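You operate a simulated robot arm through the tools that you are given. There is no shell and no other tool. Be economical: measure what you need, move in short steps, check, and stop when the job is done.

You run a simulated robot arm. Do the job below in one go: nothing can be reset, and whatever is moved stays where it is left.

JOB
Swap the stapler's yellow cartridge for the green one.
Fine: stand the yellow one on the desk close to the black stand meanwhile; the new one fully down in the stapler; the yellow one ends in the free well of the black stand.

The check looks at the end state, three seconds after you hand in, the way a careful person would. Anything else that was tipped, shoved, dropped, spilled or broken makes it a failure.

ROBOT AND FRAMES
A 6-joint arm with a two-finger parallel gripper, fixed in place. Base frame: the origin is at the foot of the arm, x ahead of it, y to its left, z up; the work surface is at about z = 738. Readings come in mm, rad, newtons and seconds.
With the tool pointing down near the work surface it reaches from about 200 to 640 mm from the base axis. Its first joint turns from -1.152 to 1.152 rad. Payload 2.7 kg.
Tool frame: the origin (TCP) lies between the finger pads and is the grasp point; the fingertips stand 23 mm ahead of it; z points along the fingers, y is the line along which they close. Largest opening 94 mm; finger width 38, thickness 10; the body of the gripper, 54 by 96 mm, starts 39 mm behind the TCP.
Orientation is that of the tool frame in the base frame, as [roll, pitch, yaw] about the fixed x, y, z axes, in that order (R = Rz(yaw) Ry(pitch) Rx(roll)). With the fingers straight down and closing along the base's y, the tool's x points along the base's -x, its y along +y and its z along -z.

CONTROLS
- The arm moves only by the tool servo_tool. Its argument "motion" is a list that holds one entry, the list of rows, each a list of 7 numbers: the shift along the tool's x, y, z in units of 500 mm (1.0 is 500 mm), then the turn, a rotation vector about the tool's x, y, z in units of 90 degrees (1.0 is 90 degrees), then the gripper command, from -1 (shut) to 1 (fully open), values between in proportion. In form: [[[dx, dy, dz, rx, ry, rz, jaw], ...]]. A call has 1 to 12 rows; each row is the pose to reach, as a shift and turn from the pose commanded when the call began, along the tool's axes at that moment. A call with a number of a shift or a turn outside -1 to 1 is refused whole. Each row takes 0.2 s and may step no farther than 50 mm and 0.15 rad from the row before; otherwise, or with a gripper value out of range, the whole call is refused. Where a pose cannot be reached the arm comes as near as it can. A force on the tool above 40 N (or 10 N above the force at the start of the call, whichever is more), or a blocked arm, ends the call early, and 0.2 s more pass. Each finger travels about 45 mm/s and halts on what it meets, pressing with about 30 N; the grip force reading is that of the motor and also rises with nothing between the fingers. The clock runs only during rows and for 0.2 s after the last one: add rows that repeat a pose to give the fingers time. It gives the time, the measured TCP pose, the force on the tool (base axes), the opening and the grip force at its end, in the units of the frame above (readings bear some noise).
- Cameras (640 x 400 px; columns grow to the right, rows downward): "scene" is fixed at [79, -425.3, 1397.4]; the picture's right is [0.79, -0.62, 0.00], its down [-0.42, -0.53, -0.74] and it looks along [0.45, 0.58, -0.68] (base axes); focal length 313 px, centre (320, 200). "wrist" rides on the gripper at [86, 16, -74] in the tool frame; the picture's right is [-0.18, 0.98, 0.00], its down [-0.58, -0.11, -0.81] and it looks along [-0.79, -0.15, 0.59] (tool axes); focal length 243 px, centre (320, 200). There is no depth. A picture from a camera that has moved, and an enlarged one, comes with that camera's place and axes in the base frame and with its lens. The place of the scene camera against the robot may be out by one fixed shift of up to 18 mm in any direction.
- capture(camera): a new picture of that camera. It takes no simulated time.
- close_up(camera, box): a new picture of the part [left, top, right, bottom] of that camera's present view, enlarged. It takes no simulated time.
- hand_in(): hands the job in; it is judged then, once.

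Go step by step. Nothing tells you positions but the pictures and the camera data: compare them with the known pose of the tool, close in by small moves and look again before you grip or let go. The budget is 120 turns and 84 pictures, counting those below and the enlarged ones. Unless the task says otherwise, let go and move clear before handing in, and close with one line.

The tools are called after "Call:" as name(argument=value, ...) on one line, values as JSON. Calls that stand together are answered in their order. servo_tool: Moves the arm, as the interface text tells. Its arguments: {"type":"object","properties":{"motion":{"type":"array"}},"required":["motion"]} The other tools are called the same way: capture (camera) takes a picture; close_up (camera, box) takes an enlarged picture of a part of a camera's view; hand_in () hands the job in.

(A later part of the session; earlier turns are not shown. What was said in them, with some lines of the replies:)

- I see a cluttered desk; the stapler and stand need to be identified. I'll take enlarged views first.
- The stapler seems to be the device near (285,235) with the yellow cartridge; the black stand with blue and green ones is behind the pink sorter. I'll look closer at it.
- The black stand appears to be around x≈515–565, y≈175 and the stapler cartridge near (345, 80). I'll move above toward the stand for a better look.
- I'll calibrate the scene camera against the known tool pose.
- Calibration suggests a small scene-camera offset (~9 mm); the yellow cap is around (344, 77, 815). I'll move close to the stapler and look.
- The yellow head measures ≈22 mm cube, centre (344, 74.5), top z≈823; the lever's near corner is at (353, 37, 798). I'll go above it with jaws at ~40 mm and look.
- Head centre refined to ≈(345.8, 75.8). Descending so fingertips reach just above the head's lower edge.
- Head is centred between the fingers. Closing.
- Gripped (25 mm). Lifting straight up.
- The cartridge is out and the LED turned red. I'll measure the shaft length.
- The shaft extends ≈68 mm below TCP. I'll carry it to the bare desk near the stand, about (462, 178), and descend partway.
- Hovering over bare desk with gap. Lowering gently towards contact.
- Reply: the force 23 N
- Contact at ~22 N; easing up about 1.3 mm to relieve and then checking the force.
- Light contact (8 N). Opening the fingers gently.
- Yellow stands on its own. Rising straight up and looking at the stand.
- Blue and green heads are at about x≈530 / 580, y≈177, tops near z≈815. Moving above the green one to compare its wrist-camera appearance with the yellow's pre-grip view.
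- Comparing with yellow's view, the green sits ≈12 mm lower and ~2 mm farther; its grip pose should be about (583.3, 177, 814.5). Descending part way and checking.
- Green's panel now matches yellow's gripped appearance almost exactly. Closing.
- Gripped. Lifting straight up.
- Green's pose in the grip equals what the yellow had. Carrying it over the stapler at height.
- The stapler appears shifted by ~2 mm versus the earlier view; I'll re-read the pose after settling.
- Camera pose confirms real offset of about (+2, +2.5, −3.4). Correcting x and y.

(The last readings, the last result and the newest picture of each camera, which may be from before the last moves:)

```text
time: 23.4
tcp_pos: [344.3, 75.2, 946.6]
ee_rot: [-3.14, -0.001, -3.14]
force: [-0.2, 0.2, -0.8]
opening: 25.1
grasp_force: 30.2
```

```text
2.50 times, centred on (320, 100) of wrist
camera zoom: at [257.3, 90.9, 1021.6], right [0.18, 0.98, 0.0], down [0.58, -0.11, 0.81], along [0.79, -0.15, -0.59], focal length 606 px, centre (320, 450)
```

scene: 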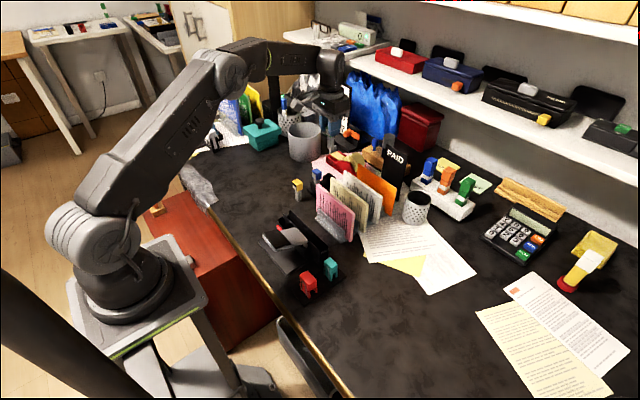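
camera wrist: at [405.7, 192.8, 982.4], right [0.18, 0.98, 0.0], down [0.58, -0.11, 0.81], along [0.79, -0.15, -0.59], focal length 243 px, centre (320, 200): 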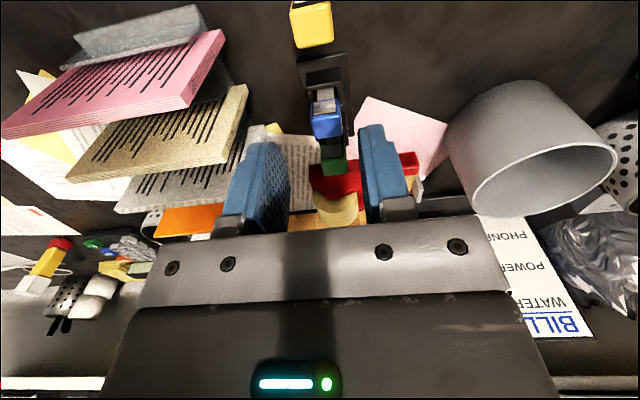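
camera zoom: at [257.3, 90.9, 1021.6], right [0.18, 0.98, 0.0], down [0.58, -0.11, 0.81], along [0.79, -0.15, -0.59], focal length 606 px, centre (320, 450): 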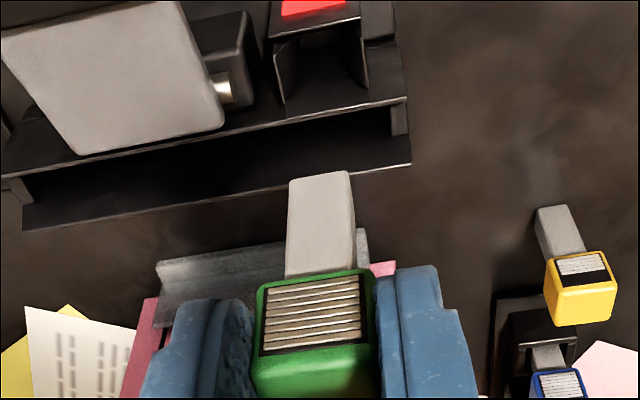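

Call:
servo_tool(motion=[[[0, 0.0016, 0.05, 0, 0, 0, -1], [0, 0.0016, 0.1, 0, 0, 0, -1], [0, 0.0016, 0.146, 0, 0, 0, -1], [0, 0.0016, 0.146, 0, 0, 0, -1], [0, 0.0016, 0.146, 0, 0, 0, -1]]])

Call:
close_up(camera="wrist", box=[240, 40, 400, 160])

Call:
close_up(camera="scene", box=[255, 190, 315, 240])

```text
time: 24.6
tcp_pos: [343.6, 75.9, 875.1]
ee_rot: [-3.139, -0.001, 3.14]
force: [0.7, 0.4, 0.1]
opening: 25.1
grasp_force: 30.0
```

```text
3.33 times, centred on (320, 100) of wrist
camera zoom: at [257.1, 91.0, 950.5], right [0.18, 0.98, 0.0], down [0.58, -0.11, 0.81], along [0.79, -0.15, -0.59], focal length 809 px, centre (320, 533)
```

zoom: 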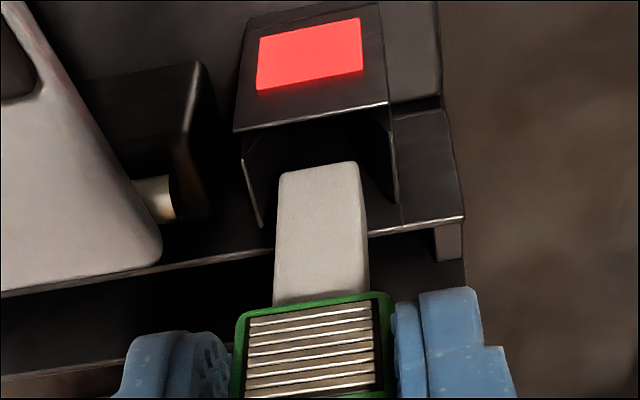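

```text
8.00 times, centred on (285, 215) of scene
camera zoom: at [79.0, -425.3, 1397.4], right [0.79, -0.62, 0.0], down [-0.42, -0.53, -0.74], along [0.45, 0.58, -0.68], focal length 2507 px, centre (600, 80)
```

zoom: 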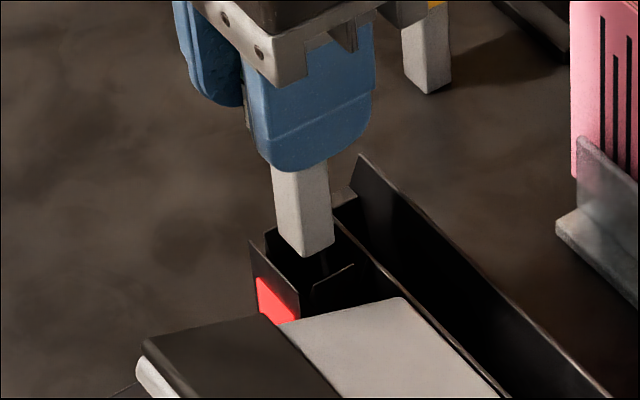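

Shaft is above the well with comfortable margins. Small correction (+0.5 x, +1 y) and lowering gradually.

Call:
servo_tool(motion=[[[-0.001, 0.002, 0.0, 0, 0, 0, -1], [-0.001, 0.002, 0.02, 0, 0, 0, -1], [-0.001, 0.002, 0.04, 0, 0, 0, -1], [-0.001, 0.002, 0.06, 0, 0, 0, -1], [-0.001, 0.002, 0.06, 0, 0, 0, -1]]])

Call:
close_up(camera="wrist", box=[240, 60, 400, 180])

```text
time: 25.8
tcp_pos: [344.7, 75.3, 845.1]
ee_rot: [3.141, 0.001, 3.141]
force: [0.0, 0.7, -0.4]
opening: 25.0
grasp_force: 30.2
```

```text
3.33 times, centred on (320, 120) of wrist
camera zoom: at [256.8, 90.8, 919.9], right [0.18, 0.98, 0.0], down [0.58, -0.11, 0.81], along [0.79, -0.15, -0.59], focal length 809 px, centre (320, 467)
```

zoom: 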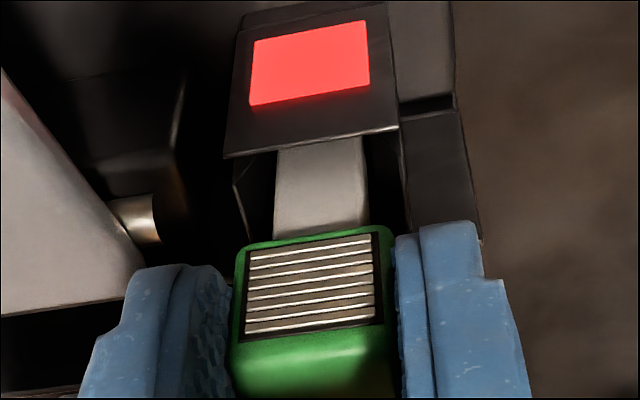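

Call:
servo_tool(motion=[[[-0.001, 0.002, 0.01, 0, 0, 0, -1], [-0.001, 0.002, 0.02, 0, 0, 0, -1], [-0.001, 0.002, 0.029, 0, 0, 0, -1], [-0.001, 0.002, 0.029, 0, 0, 0, -1]]])

Call:
close_up(camera="wrist", box=[240, 80, 400, 180])

```text
time: 26.8
tcp_pos: [345.0, 76.6, 830.9]
ee_rot: [-3.141, -0.001, 3.141]
force: [-0.8, 0.1, 0.3]
opening: 24.9
grasp_force: 29.8
```

```text
4.00 times, centred on (320, 130) of wrist
camera zoom: at [257.4, 92.1, 905.8], right [0.18, 0.98, 0.0], down [0.58, -0.11, 0.81], along [0.79, -0.15, -0.59], focal length 970 px, centre (320, 480)
```

zoom: 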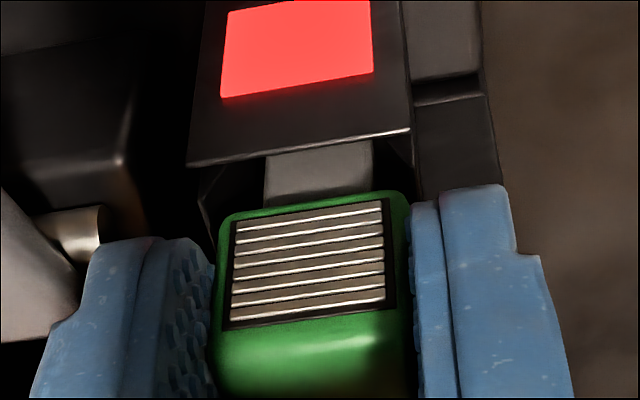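

Call:
servo_tool(motion=[[[0, 0, 0.003, 0, 0, 0, -1], [0, 0, 0.006, 0, 0, 0, -1], [0, 0, 0.006, 0, 0, 0, -1]]])

Call:
close_up(camera="wrist", box=[240, 80, 400, 180])

```text
time: 27.6
tcp_pos: [345.2, 76.9, 827.9]
ee_rot: [-3.14, 0.001, -3.141]
force: [0.7, 0.2, 0.7]
opening: 25.2
grasp_force: 29.8
```

```text
4.00 times, centred on (320, 130) of wrist
camera zoom: at [257.0, 91.5, 902.8], right [0.18, 0.98, 0.0], down [0.58, -0.11, 0.81], along [0.79, -0.15, -0.59], focal length 970 px, centre (320, 480)
```

zoom: 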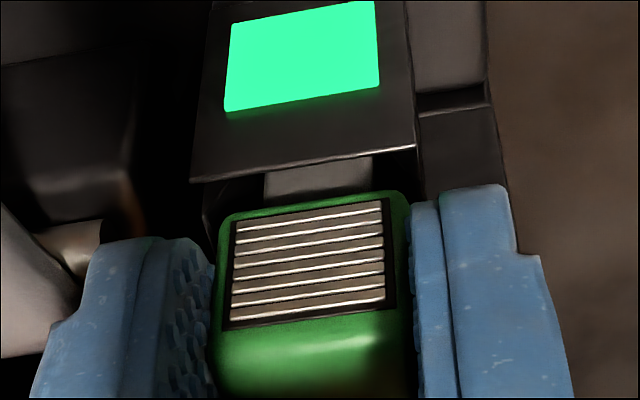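

LED is green. I'll press down slightly further to confirm contact with the bottom.

Call:
servo_tool(motion=[[[0, 0, 0.002, 0, 0, 0, -1], [0, 0, 0.003, 0, 0, 0, -1], [0, 0, 0.003, 0, 0, 0, -1]]])

```text
time: 28.4
tcp_pos: [344.1, 76.7, 826.6]
ee_rot: [-3.141, 0.001, -3.141]
force: [-3.8, -1.2, 22.9]
opening: 25.2
grasp_force: 29.9
```

Bottomed out (23 N). Easing 1 mm and releasing.

Call:
servo_tool(motion=[[[0, 0, -0.0016, 0, 0, 0, -1], [0, 0, -0.0016, 0, 0, 0, -0.4], [0, 0, -0.0016, 0, 0, 0, -0.3], [0, 0, -0.0016, 0, 0, 0, -0.16], [0, 0, -0.0016, 0, 0, 0, -0.16], [0, 0, -0.0016, 0, 0, 0, -0.16], [0, 0, -0.03, 0, 0, 0, -0.16], [0, 0, -0.09, 0, 0, 0, -0.16], [0, 0, -0.17, 0, 0, 0, -0.16], [0, 0, -0.25, 0, 0, 0, -0.16], [0, 0, -0.25, 0, 0, 0, -0.16]]])

Call:
capture(camera="wrist")

Call:
close_up(camera="scene", box=[255, 190, 335, 250])

```text
time: 30.8
tcp_pos: [345.0, 77.1, 952.2]
ee_rot: [-3.141, 0.001, -3.141]
force: [0.1, 0.6, 0.1]
opening: 39.5
grasp_force: 0.1
```

```text
32 pictures are left
camera wrist: at [257.3, 91.6, 1026.1], right [0.18, 0.98, 0.0], down [0.58, -0.11, 0.81], along [0.79, -0.15, -0.59], focal length 243 px, centre (320, 200)
```

wrist: 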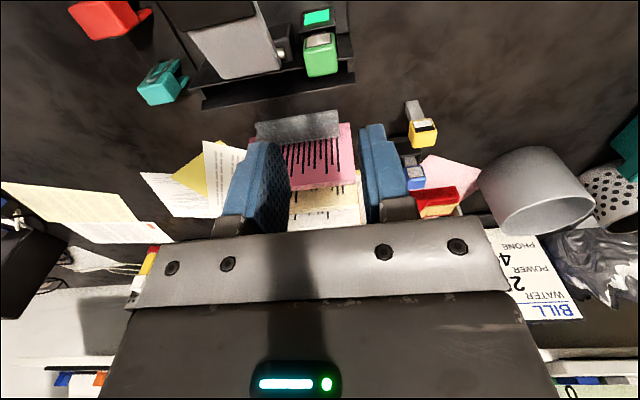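

```text
6.67 times, centred on (295, 220) of scene
camera zoom: at [78.9, -425.3, 1397.4], right [0.79, -0.62, 0.0], down [-0.42, -0.53, -0.74], along [0.45, 0.58, -0.68], focal length 2090 px, centre (487, 67)
```

zoom: 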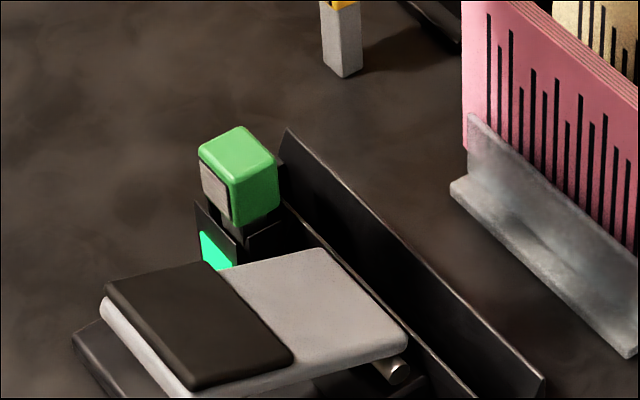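

Green is seated, LED green, stapler undisturbed. Now moving over the yellow cartridge.

Call:
servo_tool(motion=[[[-0.05, 0.043, 0, 0, 0, 0, -0.16], [-0.11, 0.096, 0, 0, 0, 0, -0.16], [-0.17, 0.148, 0, 0, 0, 0, -0.16], [-0.2354, 0.2036, 0, 0, 0, 0, -0.16], [-0.2354, 0.2036, 0.08, 0, 0, 0, -0.16], [-0.2354, 0.2036, 0.16, 0, 0, 0, -0.16], [-0.2354, 0.2036, 0.2, 0, 0, 0, -0.16], [-0.2354, 0.2036, 0.2, 0, 0, 0, -0.16], [-0.2354, 0.2036, 0.2, 0, 0, 0, -0.16]]])

Call:
capture(camera="wrist")

```text
time: 32.8
tcp_pos: [462.3, 176.7, 851.1]
ee_rot: [-3.141, 0.0, 3.141]
force: [-0.1, -0.6, 0.5]
opening: 39.3
grasp_force: 0.0
```

```text
30 pictures are left
camera wrist: at [375.4, 192.9, 925.7], right [0.18, 0.98, 0.0], down [0.58, -0.11, 0.81], along [0.79, -0.15, -0.59], focal length 243 px, centre (320, 200)
```

wrist: 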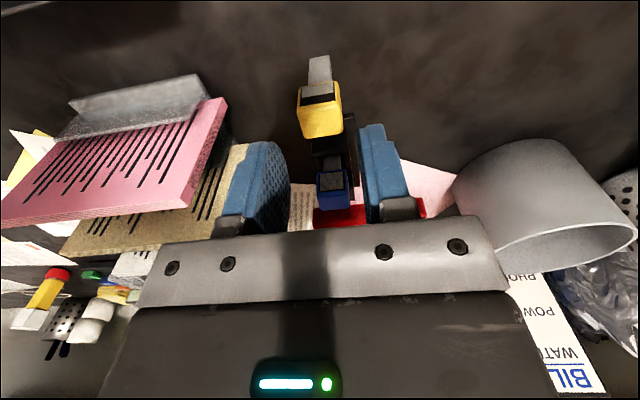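

Call:
servo_tool(motion=[[[0.0008, 0.001, 0.03, 0, 0, 0, -0.16], [0.0008, 0.001, 0.06, 0, 0, 0, -0.16], [0.0008, 0.001, 0.083, 0, 0, 0, -0.16], [0.0008, 0.001, 0.083, 0, 0, 0, -0.16], [0.0008, 0.001, 0.083, 0, 0, 0, -0.16]]])

Call:
close_up(camera="wrist", box=[240, 80, 400, 180])

```text
time: 34.0
tcp_pos: [461.0, 179.4, 810.3]
ee_rot: [-3.141, 0.0, 3.141]
force: [-0.3, 0.7, -0.6]
opening: 39.3
grasp_force: 0.0
```

```text
4.00 times, centred on (320, 130) of wrist
camera zoom: at [374.5, 195.1, 884.9], right [0.18, 0.98, 0.0], down [0.58, -0.11, 0.81], along [0.79, -0.15, -0.59], focal length 970 px, centre (320, 480)
```

zoom: 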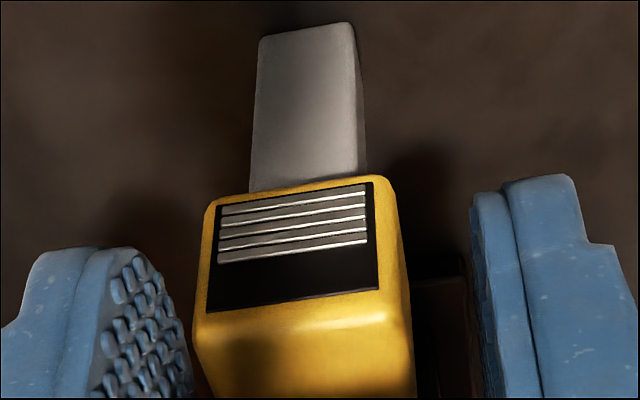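

Offset from the reference view is ≈+1.8 mm in y and 1.5 mm high; correcting, then closing.

Call:
servo_tool(motion=[[[-0.001, -0.0036, 0.0034, 0, 0, 0, -0.16], [-0.001, -0.0036, 0.0034, 0, 0, 0, -0.16], [-0.001, -0.0036, 0.0034, 0, 0, 0, -0.16]]])

Call:
close_up(camera="wrist", box=[240, 80, 400, 180])

```text
time: 34.8
tcp_pos: [461.9, 176.8, 809.2]
ee_rot: [3.141, 0.0, 3.142]
force: [-0.5, -0.3, 0.0]
opening: 39.6
grasp_force: 0.0
```

```text
4.00 times, centred on (320, 130) of wrist
camera zoom: at [374.9, 193.0, 883.1], right [0.18, 0.98, 0.0], down [0.58, -0.11, 0.81], along [0.79, -0.15, -0.59], focal length 970 px, centre (320, 480)
```

zoom: 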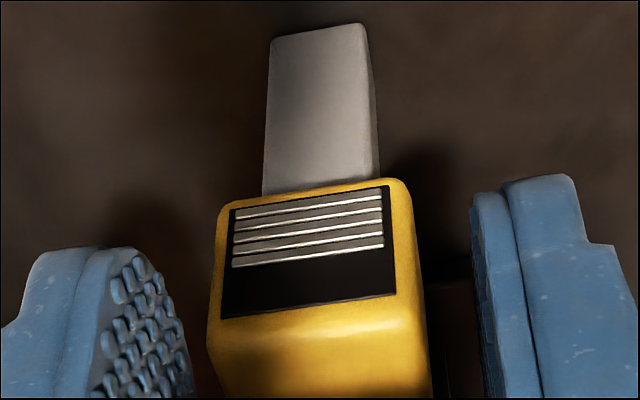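

Call:
servo_tool(motion=[[[0, 0, 0, 0, 0, 0, -0.4], [0, 0, 0, 0, 0, 0, -0.6], [0, 0, 0, 0, 0, 0, -1], [0, 0, 0, 0, 0, 0, -1], [0, 0, 0, 0, 0, 0, -1], [0, 0, -0.03, 0, 0, 0, -1], [0, 0, -0.1, 0, 0, 0, -1], [0, 0, -0.19, 0, 0, 0, -1], [0, 0, -0.28, 0, 0, 0, -1], [0, 0, -0.28, 0, 0, 0, -1]]])

Call:
close_up(camera="wrist", box=[220, 20, 420, 180])

```text
time: 37.0
tcp_pos: [461.6, 176.3, 946.6]
ee_rot: [3.141, 0.0, -3.141]
force: [-0.7, 0.2, -0.4]
opening: 25.0
grasp_force: 30.1
```

```text
2.50 times, centred on (320, 100) of wrist
camera zoom: at [374.6, 192.5, 1021.9], right [0.18, 0.98, 0.0], down [0.58, -0.11, 0.81], along [0.79, -0.15, -0.59], focal length 606 px, centre (320, 450)
```

zoom: 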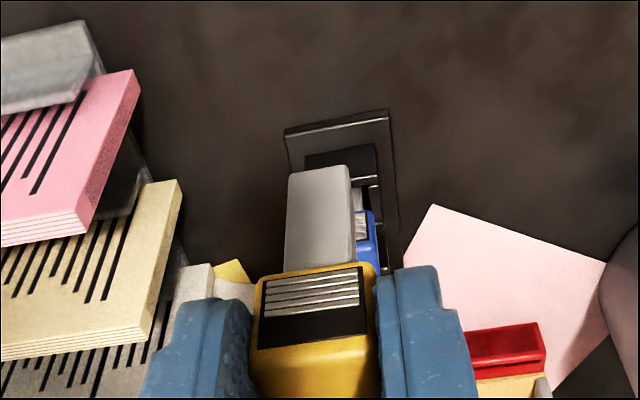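

Yellow in hand with nominal pose. Moving above the free (rear) well of the black stand.

Call:
servo_tool(motion=[[[-0.06, -0.001, 0, 0, 0, 0, -1], [-0.13, -0.002, 0, 0, 0, 0, -1], [-0.2, -0.003, 0, 0, 0, 0, -1], [-0.2406, -0.0034, 0, 0, 0, 0, -1], [-0.2406, -0.0034, 0, 0, 0, 0, -1], [-0.2406, -0.0034, 0, 0, 0, 0, -1]]])

Call:
close_up(camera="wrist", box=[220, 20, 420, 180])

```text
time: 38.4
tcp_pos: [581.1, 174.5, 947.2]
ee_rot: [-3.141, 0.0, -3.14]
force: [-0.2, -0.6, 0.0]
opening: 25.2
grasp_force: 30.0
```

```text
2.50 times, centred on (320, 100) of wrist
camera zoom: at [494.6, 190.4, 1022.0], right [0.18, 0.98, 0.0], down [0.58, -0.11, 0.81], along [0.79, -0.15, -0.59], focal length 606 px, centre (320, 450)
```

zoom: 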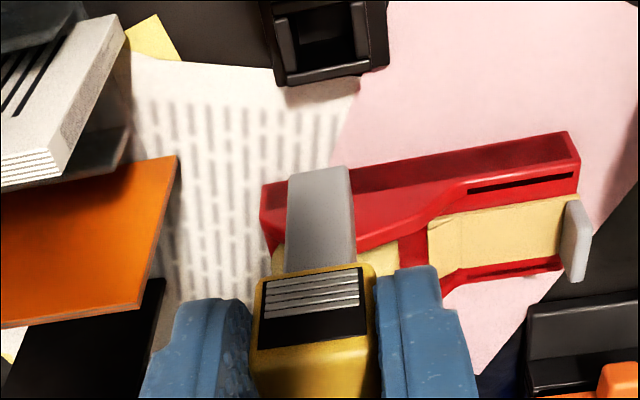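

Call:
servo_tool(motion=[[[-0.0006, 0.0008, 0.05, 0, 0, 0, -1], [-0.0006, 0.0008, 0.1, 0, 0, 0, -1], [-0.0006, 0.0008, 0.15, 0, 0, 0, -1], [-0.0006, 0.0008, 0.15, 0, 0, 0, -1], [-0.0006, 0.0008, 0.15, 0, 0, 0, -1]]])

Call:
close_up(camera="wrist", box=[240, 40, 400, 160])

Call:
close_up(camera="scene", box=[300, 140, 360, 190])

```text
time: 39.6
tcp_pos: [581.6, 175.4, 873.1]
ee_rot: [3.141, 0.0, -3.141]
force: [0.1, -0.1, -0.7]
opening: 25.2
grasp_force: 30.0
```

```text
3.33 times, centred on (320, 100) of wrist
camera zoom: at [493.6, 191.0, 947.6], right [0.18, 0.98, 0.0], down [0.58, -0.11, 0.81], along [0.79, -0.15, -0.59], focal length 809 px, centre (320, 533)
```

zoom: 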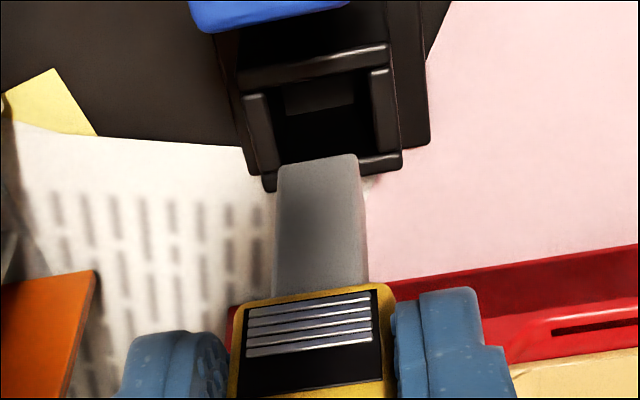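

```text
8.00 times, centred on (330, 165) of scene
camera zoom: at [79.0, -425.3, 1397.4], right [0.79, -0.62, 0.0], down [-0.42, -0.53, -0.74], along [0.45, 0.58, -0.68], focal length 2507 px, centre (240, 480)
```

zoom: 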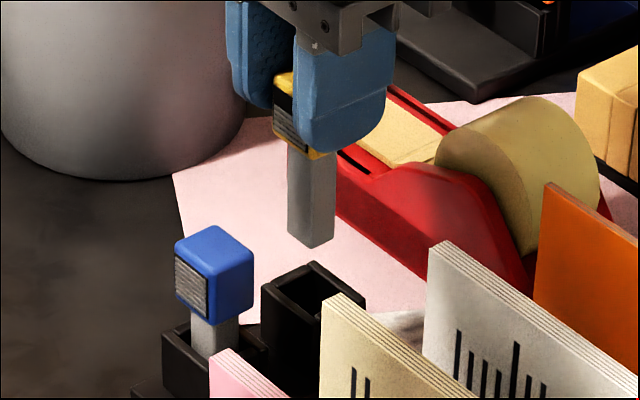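

Call:
servo_tool(motion=[[[-0.0024, -0.0002, 0.012, 0, 0, 0, -1], [-0.0024, -0.0002, 0.024, 0, 0, 0, -1], [-0.0024, -0.0002, 0.024, 0, 0, 0, -1]]])

Call:
close_up(camera="wrist", box=[240, 40, 400, 160])

Call:
close_up(camera="scene", box=[310, 155, 350, 187])

```text
time: 40.4
tcp_pos: [581.2, 174.2, 861.6]
ee_rot: [-3.141, 0.001, -3.141]
force: [-0.1, 0.0, -0.9]
opening: 24.9
grasp_force: 30.4
```

```text
3.33 times, centred on (320, 100) of wrist
camera zoom: at [495.4, 190.9, 936.3], right [0.18, 0.98, 0.0], down [0.58, -0.11, 0.81], along [0.79, -0.15, -0.59], focal length 809 px, centre (320, 533)
```

zoom: 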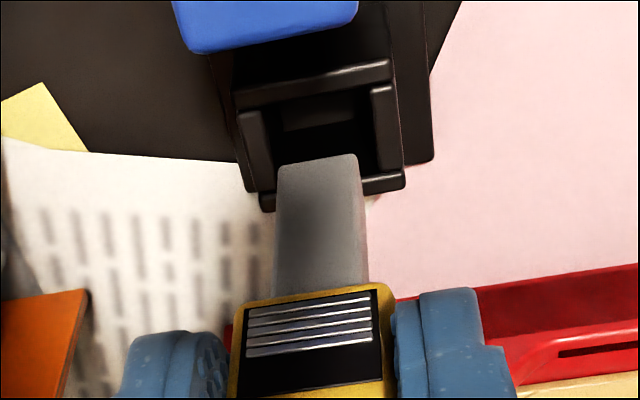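

```text
12.50 times, centred on (330, 171) of scene
camera zoom: at [79.0, -425.3, 1397.4], right [0.79, -0.62, 0.0], down [-0.42, -0.53, -0.74], along [0.45, 0.58, -0.68], focal length 3918 px, centre (195, 562)
```

zoom: 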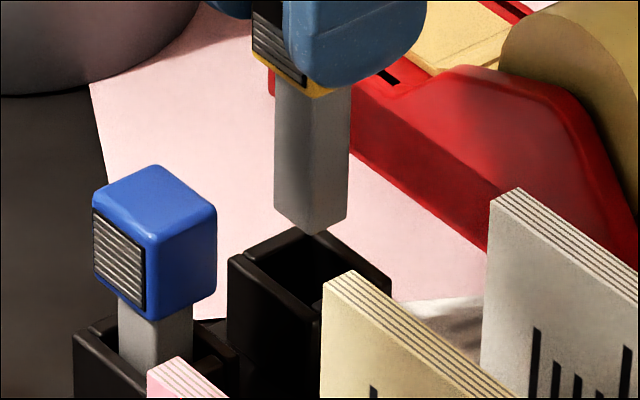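

Well aligned. Lowering into the well slowly, checking force.

Call:
servo_tool(motion=[[[0.0008, 0, 0.01, 0, 0, 0, -1], [0.0008, 0, 0.02, 0, 0, 0, -1], [0.0008, 0, 0.028, 0, 0, 0, -1], [0.0008, 0, 0.028, 0, 0, 0, -1]]])

Call:
close_up(camera="wrist", box=[240, 40, 400, 160])

```text
time: 41.4
tcp_pos: [581.9, 176.0, 847.6]
ee_rot: [3.141, 0.0, 3.141]
force: [-1.3, 0.3, -0.1]
opening: 25.1
grasp_force: 29.9
```

```text
3.33 times, centred on (320, 100) of wrist
camera zoom: at [495.3, 191.5, 922.3], right [0.18, 0.98, 0.0], down [0.58, -0.11, 0.81], along [0.79, -0.15, -0.59], focal length 809 px, centre (320, 533)
```

zoom: 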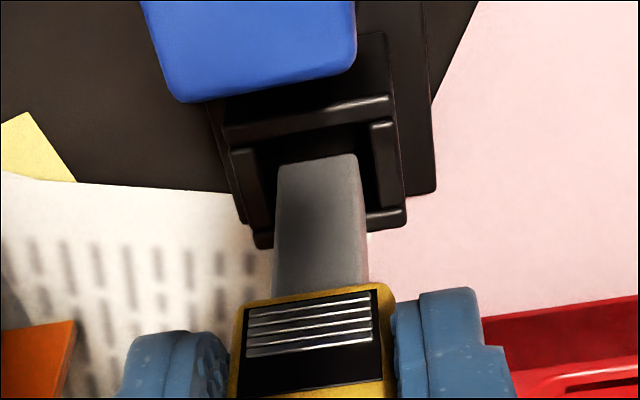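

Call:
servo_tool(motion=[[[0.0006, -0.0008, 0.008, 0, 0, 0, -1], [0.0006, -0.0008, 0.016, 0, 0, 0, -1], [0.0006, -0.0008, 0.024, 0, 0, 0, -1], [0.0006, -0.0008, 0.032, 0, 0, 0, -1], [0.0006, -0.0008, 0.032, 0, 0, 0, -1]]])

Call:
close_up(camera="wrist", box=[240, 60, 400, 180])

```text
time: 42.6
tcp_pos: [581.2, 176.6, 832.4]
ee_rot: [-3.141, 0.0, -3.141]
force: [0.1, 0.2, -0.5]
opening: 25.1
grasp_force: 29.8
```

```text
3.33 times, centred on (320, 120) of wrist
camera zoom: at [495.0, 192.1, 905.8], right [0.18, 0.98, 0.0], down [0.58, -0.11, 0.81], along [0.79, -0.15, -0.59], focal length 809 px, centre (320, 467)
```

zoom: 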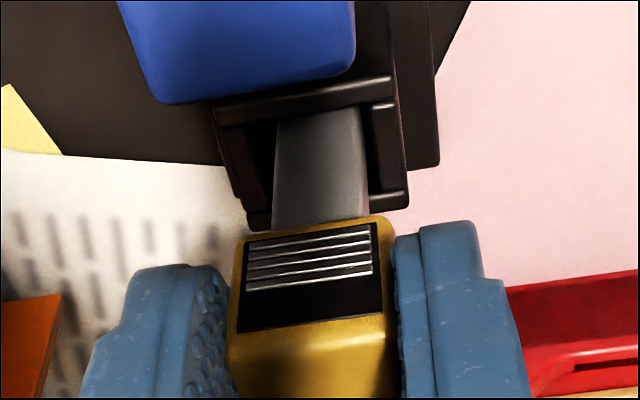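

In the well. Small y correction (−1 mm) and continue.

Call:
servo_tool(motion=[[[0, -0.002, 0.0, 0, 0, 0, -1], [0, -0.002, 0.01, 0, 0, 0, -1], [0, -0.002, 0.02, 0, 0, 0, -1], [0, -0.002, 0.026, 0, 0, 0, -1], [0, -0.002, 0.026, 0, 0, 0, -1]]])

Call:
close_up(camera="wrist", box=[240, 80, 400, 180])

```text
time: 43.8
tcp_pos: [582.9, 174.8, 818.1]
ee_rot: [-3.141, -0.001, 3.141]
force: [0.1, -0.2, -0.6]
opening: 24.9
grasp_force: 30.0
```

```text
4.00 times, centred on (320, 130) of wrist
camera zoom: at [495.9, 190.1, 893.2], right [0.18, 0.98, 0.0], down [0.58, -0.11, 0.81], along [0.79, -0.15, -0.59], focal length 970 px, centre (320, 480)
```

zoom: 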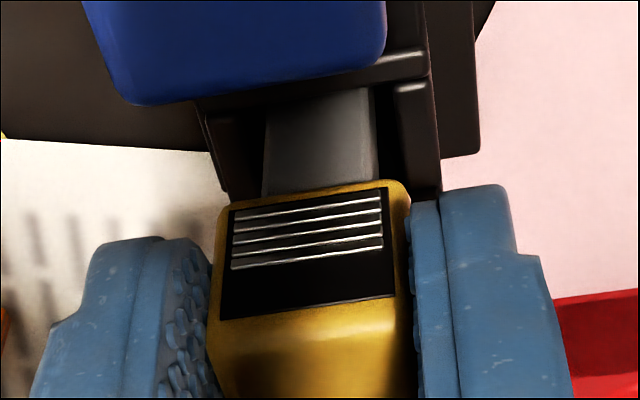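

Call:
servo_tool(motion=[[[0, 0.0006, 0.002, 0, 0, 0, -1], [0, 0.0006, 0.004, 0, 0, 0, -1], [0, 0.0006, 0.004, 0, 0, 0, -1]]])

```text
time: 44.6
tcp_pos: [582.6, 174.9, 816.4]
ee_rot: [3.14, 0.001, -3.141]
force: [-0.3, -0.5, 2.2]
opening: 24.8
grasp_force: 30.0
```

Call:
servo_tool(motion=[[[0, 0, 0.0014, 0, 0, 0, -1], [0, 0, 0.0024, 0, 0, 0, -1], [0, 0, 0.0024, 0, 0, 0, -1]]])

```text
time: 45.4
tcp_pos: [583.5, 173.4, 816.2]
ee_rot: [-3.141, 0.003, -3.141]
force: [-3.2, 0.6, 13.4]
opening: 25.3
grasp_force: 30.3
```

The yellow now rests on the well's bottom (13 N of contact, same height as the green had). Easing off slightly, releasing, and rising straight up.

Call:
servo_tool(motion=[[[0, 0, -0.0014, 0, 0, 0, -1], [0, 0, -0.0014, 0, 0, 0, -0.4], [0, 0, -0.0014, 0, 0, 0, -0.3], [0, 0, -0.0014, 0, 0, 0, -0.16], [0, 0, -0.0014, 0, 0, 0, -0.16], [0, 0, -0.0014, 0, 0, 0, -0.16], [0, 0, -0.03, 0, 0, 0, -0.16], [0, 0, -0.09, 0, 0, 0, -0.16], [0, 0, -0.17, 0, 0, 0, -0.16], [0, 0, -0.25, 0, 0, 0, -0.16], [0.08, 0, -0.28, 0, 0, 0, -0.16], [0.16, 0, -0.28, 0, 0, 0, -0.16]]])

Call:
capture(camera="scene")

Call:
close_up(camera="scene", box=[250, 150, 370, 250])

Call:
capture(camera="wrist")

```text
time: 48.0
tcp_pos: [501.5, 174.9, 956.4]
ee_rot: [3.14, 0.0, -3.141]
force: [0.6, -0.3, -0.1]
opening: 39.5
grasp_force: 0.1
```

```text
18 pictures are left
```

scene: 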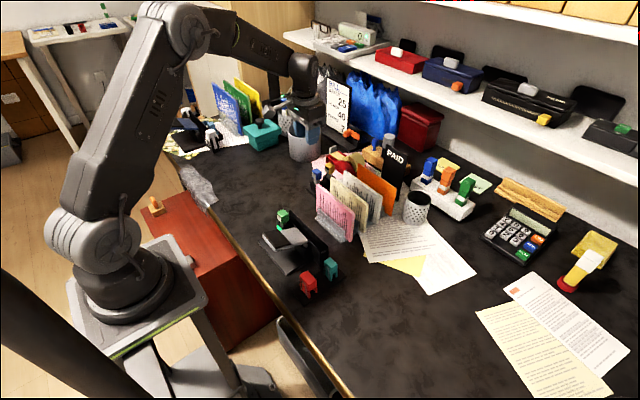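

```text
4.00 times, centred on (310, 200) of scene
camera zoom: at [79.0, -425.3, 1397.4], right [0.79, -0.62, 0.0], down [-0.42, -0.53, -0.74], along [0.45, 0.58, -0.68], focal length 1254 px, centre (360, 200)
```

zoom: 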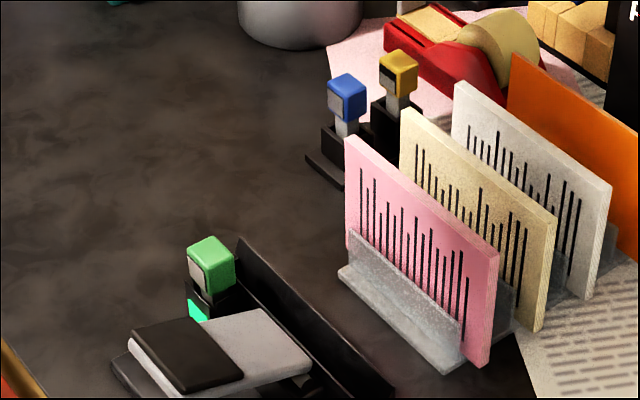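

```text
16 pictures are left
camera wrist: at [414.9, 190.5, 1030.9], right [0.18, 0.98, 0.0], down [0.58, -0.11, 0.81], along [0.79, -0.15, -0.59], focal length 243 px, centre (320, 200)
```

wrist: 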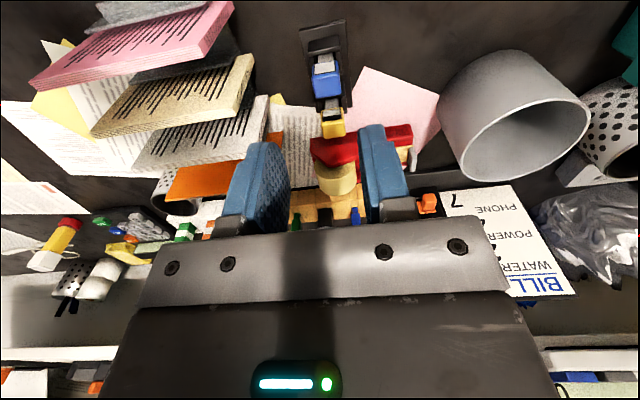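

The green cartridge is fully in the stapler with its LED green. The yellow one stands upright in the stand's freed well, and the arm is clear, so I'm handing in.

Call:
hand_in()

```text
The job is handed in.
```

The swap is done and handed in: the green cartridge is fully down in the stapler, the yellow one is in the free well of the black stand, and nothing else looks moved in the final pictures.
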